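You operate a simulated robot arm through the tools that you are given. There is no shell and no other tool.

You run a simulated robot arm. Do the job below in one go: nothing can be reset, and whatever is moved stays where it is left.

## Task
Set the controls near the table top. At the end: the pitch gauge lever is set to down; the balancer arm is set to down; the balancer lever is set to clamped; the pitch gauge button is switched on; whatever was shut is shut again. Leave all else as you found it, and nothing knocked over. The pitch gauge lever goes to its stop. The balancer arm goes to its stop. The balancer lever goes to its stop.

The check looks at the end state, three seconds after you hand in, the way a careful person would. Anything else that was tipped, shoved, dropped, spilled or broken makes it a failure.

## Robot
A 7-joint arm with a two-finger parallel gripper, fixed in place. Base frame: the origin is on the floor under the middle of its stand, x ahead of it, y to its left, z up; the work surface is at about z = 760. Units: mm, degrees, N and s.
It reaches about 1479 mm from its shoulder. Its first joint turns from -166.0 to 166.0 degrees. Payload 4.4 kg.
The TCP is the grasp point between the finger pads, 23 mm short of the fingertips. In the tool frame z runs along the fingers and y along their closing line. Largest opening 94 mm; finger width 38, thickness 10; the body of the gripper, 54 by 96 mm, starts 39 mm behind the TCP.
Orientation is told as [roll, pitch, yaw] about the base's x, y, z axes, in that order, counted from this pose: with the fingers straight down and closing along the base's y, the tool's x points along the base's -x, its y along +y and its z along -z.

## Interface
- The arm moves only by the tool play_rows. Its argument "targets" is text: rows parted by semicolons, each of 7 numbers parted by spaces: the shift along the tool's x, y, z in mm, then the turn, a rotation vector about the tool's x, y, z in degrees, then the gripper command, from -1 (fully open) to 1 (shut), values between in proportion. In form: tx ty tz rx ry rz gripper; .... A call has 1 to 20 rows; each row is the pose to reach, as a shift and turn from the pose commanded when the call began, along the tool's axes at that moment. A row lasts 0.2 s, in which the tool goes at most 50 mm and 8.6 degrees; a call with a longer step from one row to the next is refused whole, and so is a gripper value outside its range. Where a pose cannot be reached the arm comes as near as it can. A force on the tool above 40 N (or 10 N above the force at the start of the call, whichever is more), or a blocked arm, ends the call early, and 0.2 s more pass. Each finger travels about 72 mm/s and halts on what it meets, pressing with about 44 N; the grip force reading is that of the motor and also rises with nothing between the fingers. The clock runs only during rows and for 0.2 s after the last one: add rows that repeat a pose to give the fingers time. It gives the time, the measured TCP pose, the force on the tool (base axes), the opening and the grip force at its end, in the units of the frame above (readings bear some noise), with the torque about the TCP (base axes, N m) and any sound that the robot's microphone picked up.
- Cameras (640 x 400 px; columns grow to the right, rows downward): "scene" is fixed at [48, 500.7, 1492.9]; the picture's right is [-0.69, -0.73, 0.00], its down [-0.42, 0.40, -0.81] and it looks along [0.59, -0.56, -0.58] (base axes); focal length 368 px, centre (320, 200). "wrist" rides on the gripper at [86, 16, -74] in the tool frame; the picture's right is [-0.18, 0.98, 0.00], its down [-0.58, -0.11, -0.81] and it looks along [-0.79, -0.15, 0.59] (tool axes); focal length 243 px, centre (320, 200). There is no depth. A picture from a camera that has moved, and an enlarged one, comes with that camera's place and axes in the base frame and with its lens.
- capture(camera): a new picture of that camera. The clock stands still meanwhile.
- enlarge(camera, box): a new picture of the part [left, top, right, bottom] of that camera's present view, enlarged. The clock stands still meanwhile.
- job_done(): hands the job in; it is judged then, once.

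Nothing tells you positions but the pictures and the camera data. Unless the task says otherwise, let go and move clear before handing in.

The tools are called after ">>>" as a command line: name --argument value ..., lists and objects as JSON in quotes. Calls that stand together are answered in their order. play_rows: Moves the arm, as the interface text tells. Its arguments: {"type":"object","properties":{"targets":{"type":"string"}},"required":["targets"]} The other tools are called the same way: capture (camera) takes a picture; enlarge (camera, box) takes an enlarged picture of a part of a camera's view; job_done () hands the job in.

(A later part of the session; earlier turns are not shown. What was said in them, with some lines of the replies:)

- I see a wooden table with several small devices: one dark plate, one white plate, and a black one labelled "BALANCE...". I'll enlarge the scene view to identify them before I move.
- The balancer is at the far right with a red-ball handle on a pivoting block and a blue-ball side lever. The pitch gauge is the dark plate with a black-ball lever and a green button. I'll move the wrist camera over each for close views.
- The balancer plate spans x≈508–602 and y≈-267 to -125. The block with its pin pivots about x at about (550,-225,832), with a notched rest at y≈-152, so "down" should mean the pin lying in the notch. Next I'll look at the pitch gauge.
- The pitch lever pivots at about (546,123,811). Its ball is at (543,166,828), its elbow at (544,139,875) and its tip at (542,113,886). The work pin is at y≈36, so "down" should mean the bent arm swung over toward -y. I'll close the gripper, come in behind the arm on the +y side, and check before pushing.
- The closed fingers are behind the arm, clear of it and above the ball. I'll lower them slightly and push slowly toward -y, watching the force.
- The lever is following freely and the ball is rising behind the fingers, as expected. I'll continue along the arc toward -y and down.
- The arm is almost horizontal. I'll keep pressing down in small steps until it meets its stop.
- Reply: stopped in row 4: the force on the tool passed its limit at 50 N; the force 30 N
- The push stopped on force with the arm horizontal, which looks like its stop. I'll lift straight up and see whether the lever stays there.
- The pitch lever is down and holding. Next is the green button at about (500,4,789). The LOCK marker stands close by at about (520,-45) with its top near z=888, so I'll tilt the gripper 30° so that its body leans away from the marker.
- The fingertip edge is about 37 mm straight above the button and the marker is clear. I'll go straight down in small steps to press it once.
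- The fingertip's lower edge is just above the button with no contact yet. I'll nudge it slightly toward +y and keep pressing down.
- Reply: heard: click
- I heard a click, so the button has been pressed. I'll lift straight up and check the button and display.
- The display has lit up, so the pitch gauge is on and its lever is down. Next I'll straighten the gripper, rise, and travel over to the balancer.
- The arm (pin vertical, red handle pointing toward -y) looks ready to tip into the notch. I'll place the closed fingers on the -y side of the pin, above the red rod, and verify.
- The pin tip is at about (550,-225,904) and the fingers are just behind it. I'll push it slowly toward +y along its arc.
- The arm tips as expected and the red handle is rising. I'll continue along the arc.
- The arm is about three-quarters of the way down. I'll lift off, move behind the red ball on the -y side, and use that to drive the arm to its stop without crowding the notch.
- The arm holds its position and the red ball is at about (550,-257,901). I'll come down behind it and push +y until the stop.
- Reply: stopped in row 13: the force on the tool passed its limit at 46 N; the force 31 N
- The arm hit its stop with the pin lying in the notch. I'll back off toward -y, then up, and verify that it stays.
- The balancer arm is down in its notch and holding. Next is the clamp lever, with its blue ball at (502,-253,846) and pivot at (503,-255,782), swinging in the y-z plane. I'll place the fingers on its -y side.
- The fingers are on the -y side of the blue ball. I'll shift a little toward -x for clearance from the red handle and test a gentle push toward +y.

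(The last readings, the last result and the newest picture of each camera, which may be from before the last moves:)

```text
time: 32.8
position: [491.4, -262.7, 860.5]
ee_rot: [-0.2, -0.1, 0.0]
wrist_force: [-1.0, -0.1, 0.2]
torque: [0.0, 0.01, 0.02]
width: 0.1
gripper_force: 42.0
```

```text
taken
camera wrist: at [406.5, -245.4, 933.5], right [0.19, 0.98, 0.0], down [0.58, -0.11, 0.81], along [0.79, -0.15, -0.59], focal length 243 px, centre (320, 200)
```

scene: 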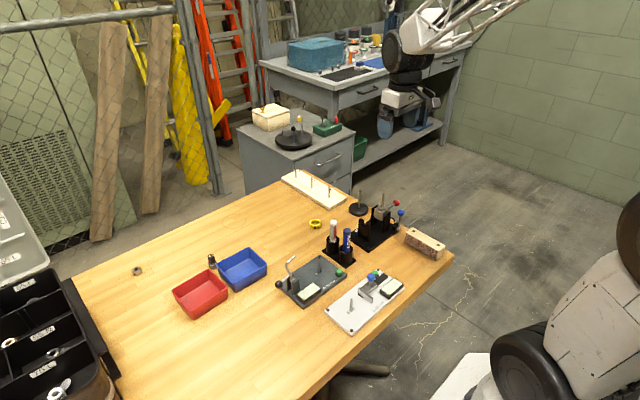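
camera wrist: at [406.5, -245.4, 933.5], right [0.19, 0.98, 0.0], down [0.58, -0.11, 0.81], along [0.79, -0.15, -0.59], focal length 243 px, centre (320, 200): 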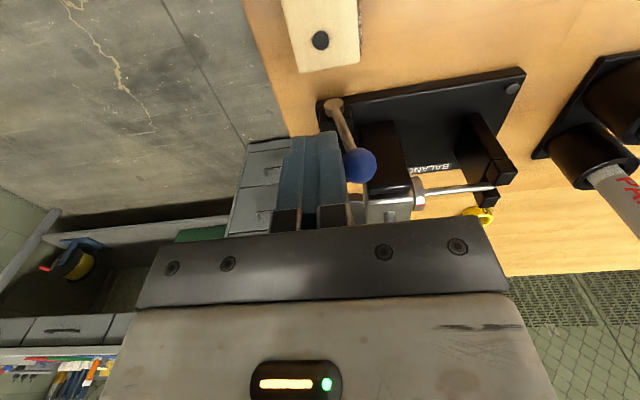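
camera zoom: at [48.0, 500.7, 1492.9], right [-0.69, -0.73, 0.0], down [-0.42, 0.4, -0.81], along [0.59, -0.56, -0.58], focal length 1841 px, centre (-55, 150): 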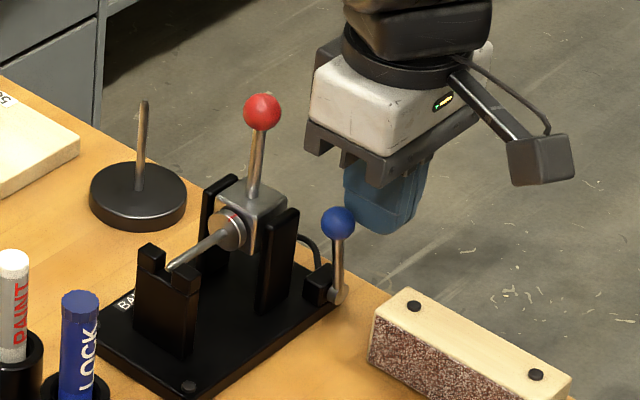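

The lever yields freely toward +y, so I'll keep pushing it along its arc.

>>> play_rows --targets "0 5 1 0 0 0 1; 0 11 2.7 0 0 0 1; 0 16 3.7 0 0 0 1; 0 21 4.7 0 0 0 1; 0 25 7 0 0 0 1; 0 28.4 8.7 0 0 0 1; 0 34 11.7 0 0 0 1; 0 38 13.7 0 0 0 1"

>>> enlarge --camera "scene" --box '[360, 170, 430, 250]'

>>> capture --camera "wrist"

```text
time: 34.6
position: [493.3, -224.1, 845.5]
ee_rot: [0.0, -0.1, 0.0]
wrist_force: [0.0, -0.3, 0.0]
torque: [-0.01, 0.0, 0.01]
width: 0.1
gripper_force: 42.3
```

```text
5.00 times, centred on (395, 210) of scene
camera zoom: at [48.0, 500.7, 1492.9], right [-0.69, -0.73, 0.0], down [-0.42, 0.4, -0.81], along [0.59, -0.56, -0.58], focal length 1841 px, centre (-55, 150)
```

zoom: 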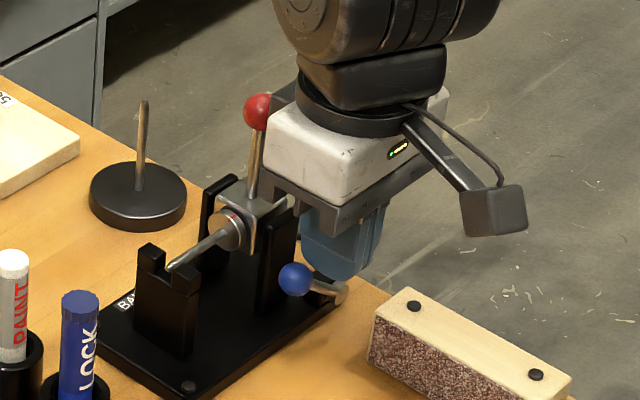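

```text
taken
camera wrist: at [407.2, -208.2, 919.9], right [0.19, 0.98, 0.0], down [0.58, -0.11, 0.81], along [0.79, -0.15, -0.59], focal length 243 px, centre (320, 200)
```

wrist: 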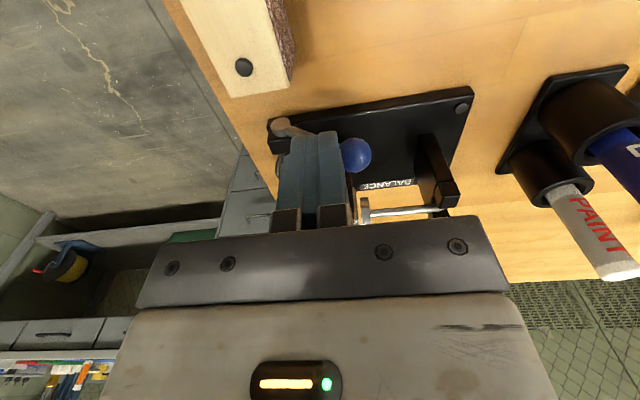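

>>> enlarge --camera "scene" --box '[370, 180, 420, 240]'

>>> enlarge --camera "wrist" --box '[260, 80, 480, 230]'

```text
6.67 times, centred on (395, 210) of scene
camera zoom: at [48.0, 500.7, 1492.9], right [-0.69, -0.73, 0.0], down [-0.42, 0.4, -0.81], along [0.59, -0.56, -0.58], focal length 2455 px, centre (-180, 133)
```

zoom: 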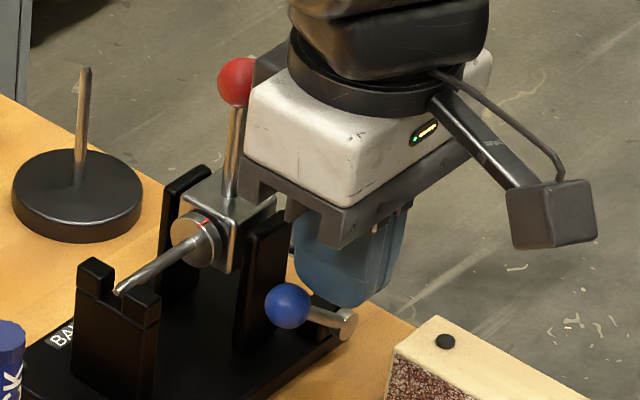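

```text
2.67 times, centred on (370, 155) of wrist
camera zoom: at [407.2, -208.2, 919.9], right [0.19, 0.98, 0.0], down [0.58, -0.11, 0.81], along [0.79, -0.15, -0.59], focal length 647 px, centre (187, 320)
```

zoom: 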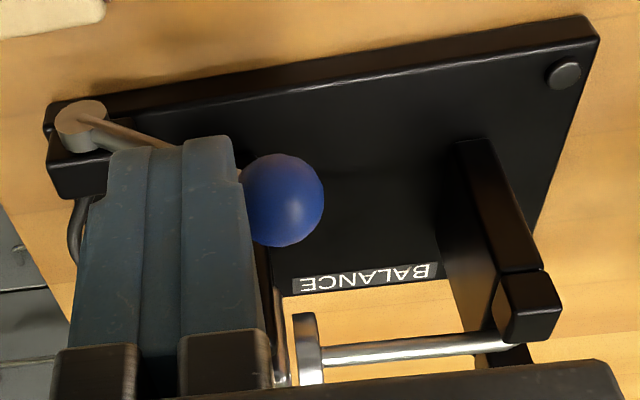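

The lever is about 50° over and still free, and the arm hasn't shifted. I'll lift, come over the top of the blue ball, and press it down until it meets its stop.

>>> play_rows --targets "0 0 -16 0 0 0 1; 0 13 -16 0 0 0 1; 0 26 -16 0 0 0 1; 0 26 -8 0 0 0 1; 0 26 0 0 0 0 1; 0 26 5 0 0 0 1; 0 26 10 0 0 0 1; 0 26 14 0 0 0 1; 0 26 18 0 0 0 1"

>>> enlarge --camera "scene" --box '[360, 170, 430, 250]'

>>> enlarge --camera "wrist" --box '[200, 60, 480, 240]'

```text
time: 36.6
position: [493.7, -198.6, 832.7]
ee_rot: [-0.2, -0.4, 0.0]
wrist_force: [1.3, 0.5, 12.9]
torque: [0.03, -0.19, -0.01]
width: 0.0
gripper_force: 43.0
stopped in row 9: the force on the tool passed its limit at 50 N (the readings are from after the stop); the commanded pose is now the measured one
```

```text
5.00 times, centred on (395, 210) of scene
camera zoom: at [48.0, 500.7, 1492.9], right [-0.69, -0.73, 0.0], down [-0.42, 0.4, -0.81], along [0.59, -0.56, -0.58], focal length 1841 px, centre (-55, 150)
```

zoom: 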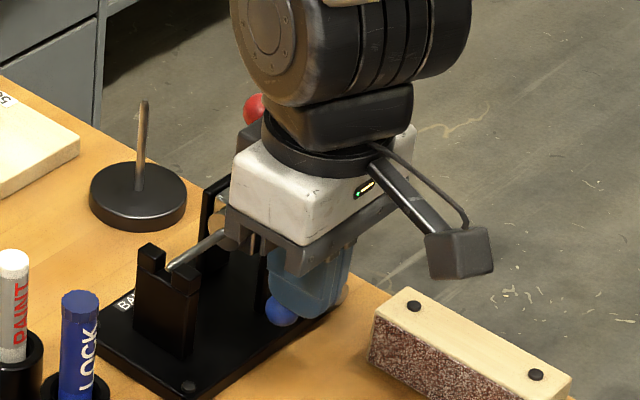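

```text
2.22 times, centred on (340, 150) of wrist
camera zoom: at [407.7, -182.1, 906.6], right [0.18, 0.98, 0.0], down [0.58, -0.11, 0.81], along [0.8, -0.15, -0.59], focal length 539 px, centre (276, 311)
```

zoom: 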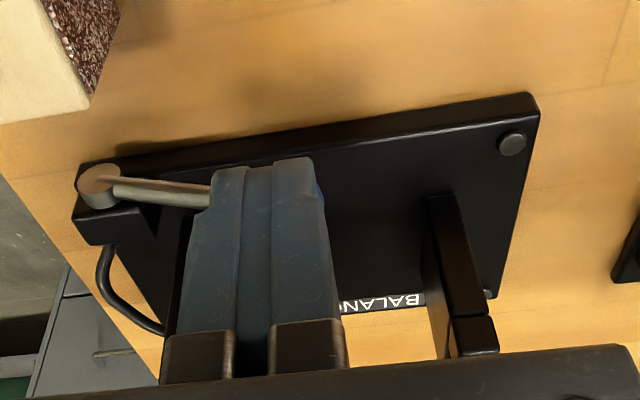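

The push stopped on a hard contact at a fingertip height of z≈810. I'll lift off and check the lever.

>>> play_rows --targets "0 0 -10 0 0 0 1; 0 0 -40 0 0 0 1; 20 -10 -80 0 0 0 1; 50 -10 -110 0 0 0 1; 50 -10 -110 0 0 0 1"

>>> enlarge --camera "scene" --box '[370, 180, 420, 240]'

>>> enlarge --camera "wrist" --box '[200, 0, 440, 150]'

```text
time: 37.8
position: [442.8, -210.7, 940.8]
ee_rot: [-0.1, -0.2, 0.1]
wrist_force: [0.2, 0.5, -0.4]
torque: [-0.01, 0.03, -0.01]
width: 0.0
gripper_force: 42.1
```

```text
6.67 times, centred on (395, 210) of scene
camera zoom: at [48.0, 500.7, 1492.9], right [-0.69, -0.73, 0.0], down [-0.42, 0.4, -0.81], along [0.59, -0.56, -0.58], focal length 2455 px, centre (-180, 133)
```

zoom: 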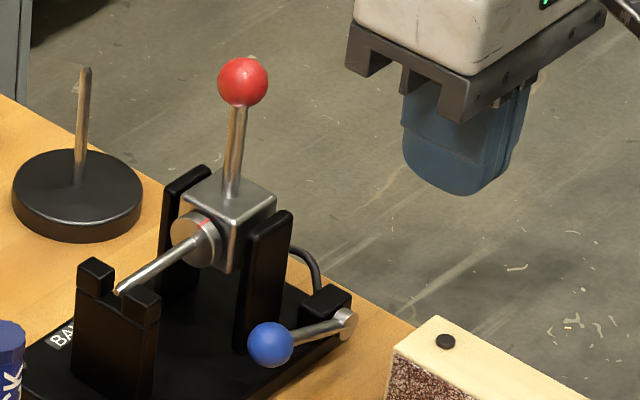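

```text
2.67 times, centred on (320, 75) of wrist
camera zoom: at [355.8, -192.9, 1014.9], right [0.18, 0.98, 0.0], down [0.58, -0.11, 0.81], along [0.8, -0.15, -0.59], focal length 647 px, centre (320, 533)
```

zoom: 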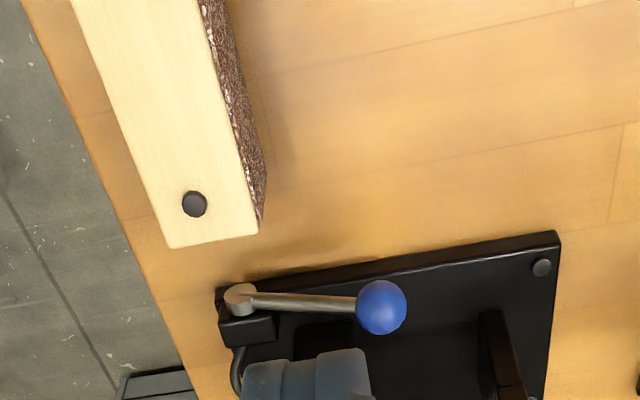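

The clamp lever now leans about 70° toward +y, with its ball at about (502,-200,803), and the arm is still down. I'll press slowly once more to confirm it is really at its stop.

>>> play_rows --targets "-25 5 0 0 0 0 1; -51 10 0 0 0 0 1; -51 10 40 0 0 0 1; -51 10 80 0 0 0 1; -51 10 100 0 0 0 1; -51 10 103 0 0 0 1; -51 10 105 0 0 0 1; -51 10 106.5 0 0 0 1; -51 10 108 0 0 0 1; -51 10 109.5 0 0 0 1; -51 10 111 0 0 0 1; -51 10 112.5 0 0 0 1; -51 10 114 0 0 0 1; -51 10 115.5 0 0 0 1; -51 10 117 0 0 0 1"

>>> enlarge --camera "scene" --box '[370, 180, 420, 240]'

```text
time: 40.3
position: [495.6, -200.1, 833.0]
ee_rot: [-0.2, -0.4, 0.0]
wrist_force: [-5.3, 0.3, 16.3]
torque: [0.05, -0.04, 0.02]
width: 0.1
gripper_force: 42.1
stopped in row 12: the force on the tool passed its limit at 45 N (the readings are from after the stop); the commanded pose is now the measured one
```

```text
6.67 times, centred on (395, 210) of scene
camera zoom: at [48.0, 500.7, 1492.9], right [-0.69, -0.73, 0.0], down [-0.42, 0.4, -0.81], along [0.59, -0.56, -0.58], focal length 2455 px, centre (-180, 133)
```

zoom: 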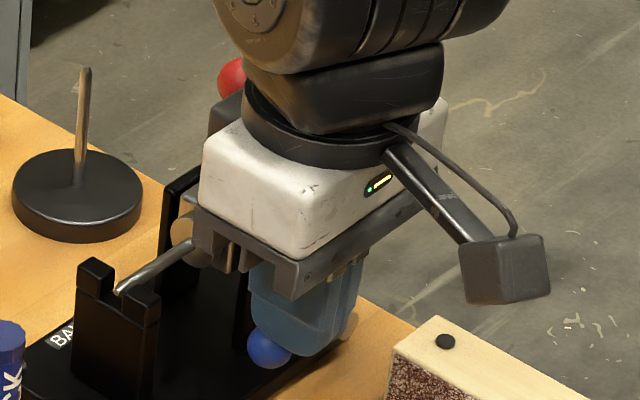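

It met the same hard stop at the same height, so the clamp lever is fully over. I'll retract clear and check everything.

>>> play_rows --targets "0 0 -10 0 0 0 1; 0 0 -45 0 0 0 1; 20 0 -85 0 0 0 1; 40 0 -125 0 0 0 1; 60 0 -165 0 0 0 1; 80 0 -205 0 0 0 1; 100 0 -245 0 0 0 1; 100 0 -245 0 0 0 1"

>>> capture --camera "scene"

>>> enlarge --camera "scene" --box '[260, 180, 460, 340]'

>>> enlarge --camera "scene" --box '[370, 180, 420, 240]'

>>> enlarge --camera "scene" --box '[270, 240, 350, 310]'

>>> capture --camera "wrist"

```text
time: 42.1
position: [391.6, -194.9, 1073.4]
ee_rot: [-0.2, -0.4, 0.1]
wrist_force: [0.5, 0.6, -0.8]
torque: [0.02, -0.04, 0.05]
width: 0.1
gripper_force: 42.3
```

```text
taken
```

scene: 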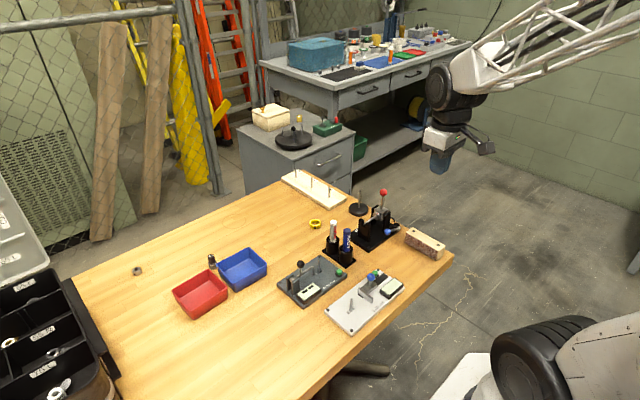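

```text
2.50 times, centred on (360, 260) of scene
camera zoom: at [48.0, 500.7, 1492.9], right [-0.69, -0.73, 0.0], down [-0.42, 0.4, -0.81], along [0.59, -0.56, -0.58], focal length 921 px, centre (220, 50)
```

zoom: 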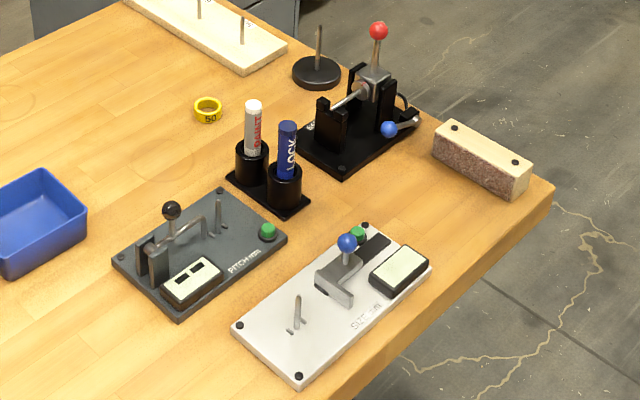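

```text
6.67 times, centred on (395, 210) of scene
camera zoom: at [48.0, 500.7, 1492.9], right [-0.69, -0.73, 0.0], down [-0.42, 0.4, -0.81], along [0.59, -0.56, -0.58], focal length 2455 px, centre (-180, 133)
```

zoom: 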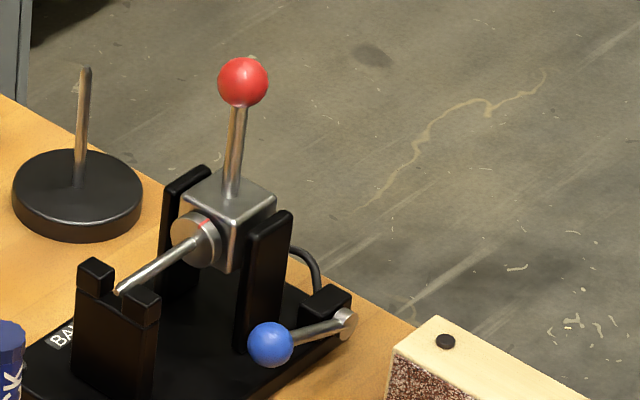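

```text
5.71 times, centred on (310, 275) of scene
camera zoom: at [48.0, 500.7, 1492.9], right [-0.69, -0.73, 0.0], down [-0.42, 0.4, -0.81], along [0.59, -0.56, -0.58], focal length 2104 px, centre (377, -229)
```

zoom: 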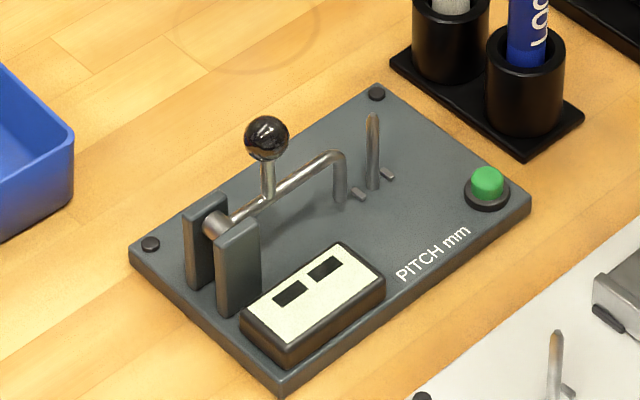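

```text
taken
camera wrist: at [305.9, -178.5, 1147.8], right [0.18, 0.98, 0.0], down [0.58, -0.11, 0.81], along [0.8, -0.15, -0.59], focal length 243 px, centre (320, 200)
```

wrist: 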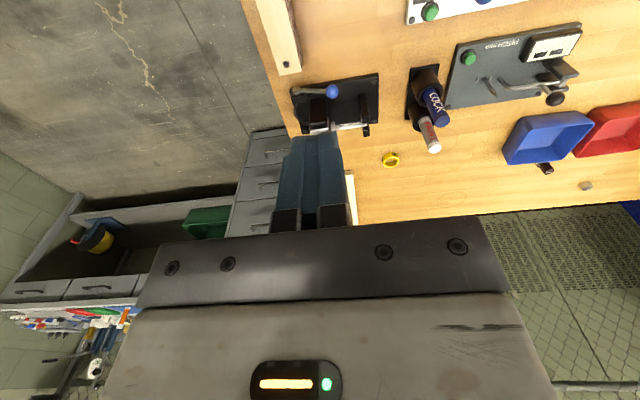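

All four controls are set. The pitch gauge lever is down and its display is on, the balancer arm rests in its notch, and the clamp lever is hard over. Nothing else looks moved compared with the first pictures, and the gripper is clear, so I'm handing in.

>>> job_done

```text
The job is handed in.
```

I set all four controls and handed the job in. The hand-in was accepted, but no pass or fail came back.

- **Pitch gauge lever:** it is down. I pressed until it stopped against about 50 N with the arm horizontal, and it stayed there after I lifted off.
- **Pitch gauge button:** it is on. I pressed it once and heard a click, and the display, blank before, now shows something.
- **Balancer arm:** it is down, with the pin lying in its notch. I pushed the red handle until it met a firm stop.
- **Balancer lever:** it leans about 70° toward +y (the robot's left). I pressed it twice and met the same hard stop at the same height both times.

Nothing on the lever marks which way is clamped. I took +y because it swung freely that way to a stop, and I did not test the other direction.

I opened nothing, so nothing needed shutting. The last pictures show the rest of the table as it was at the start, and the arm is clear of everything.
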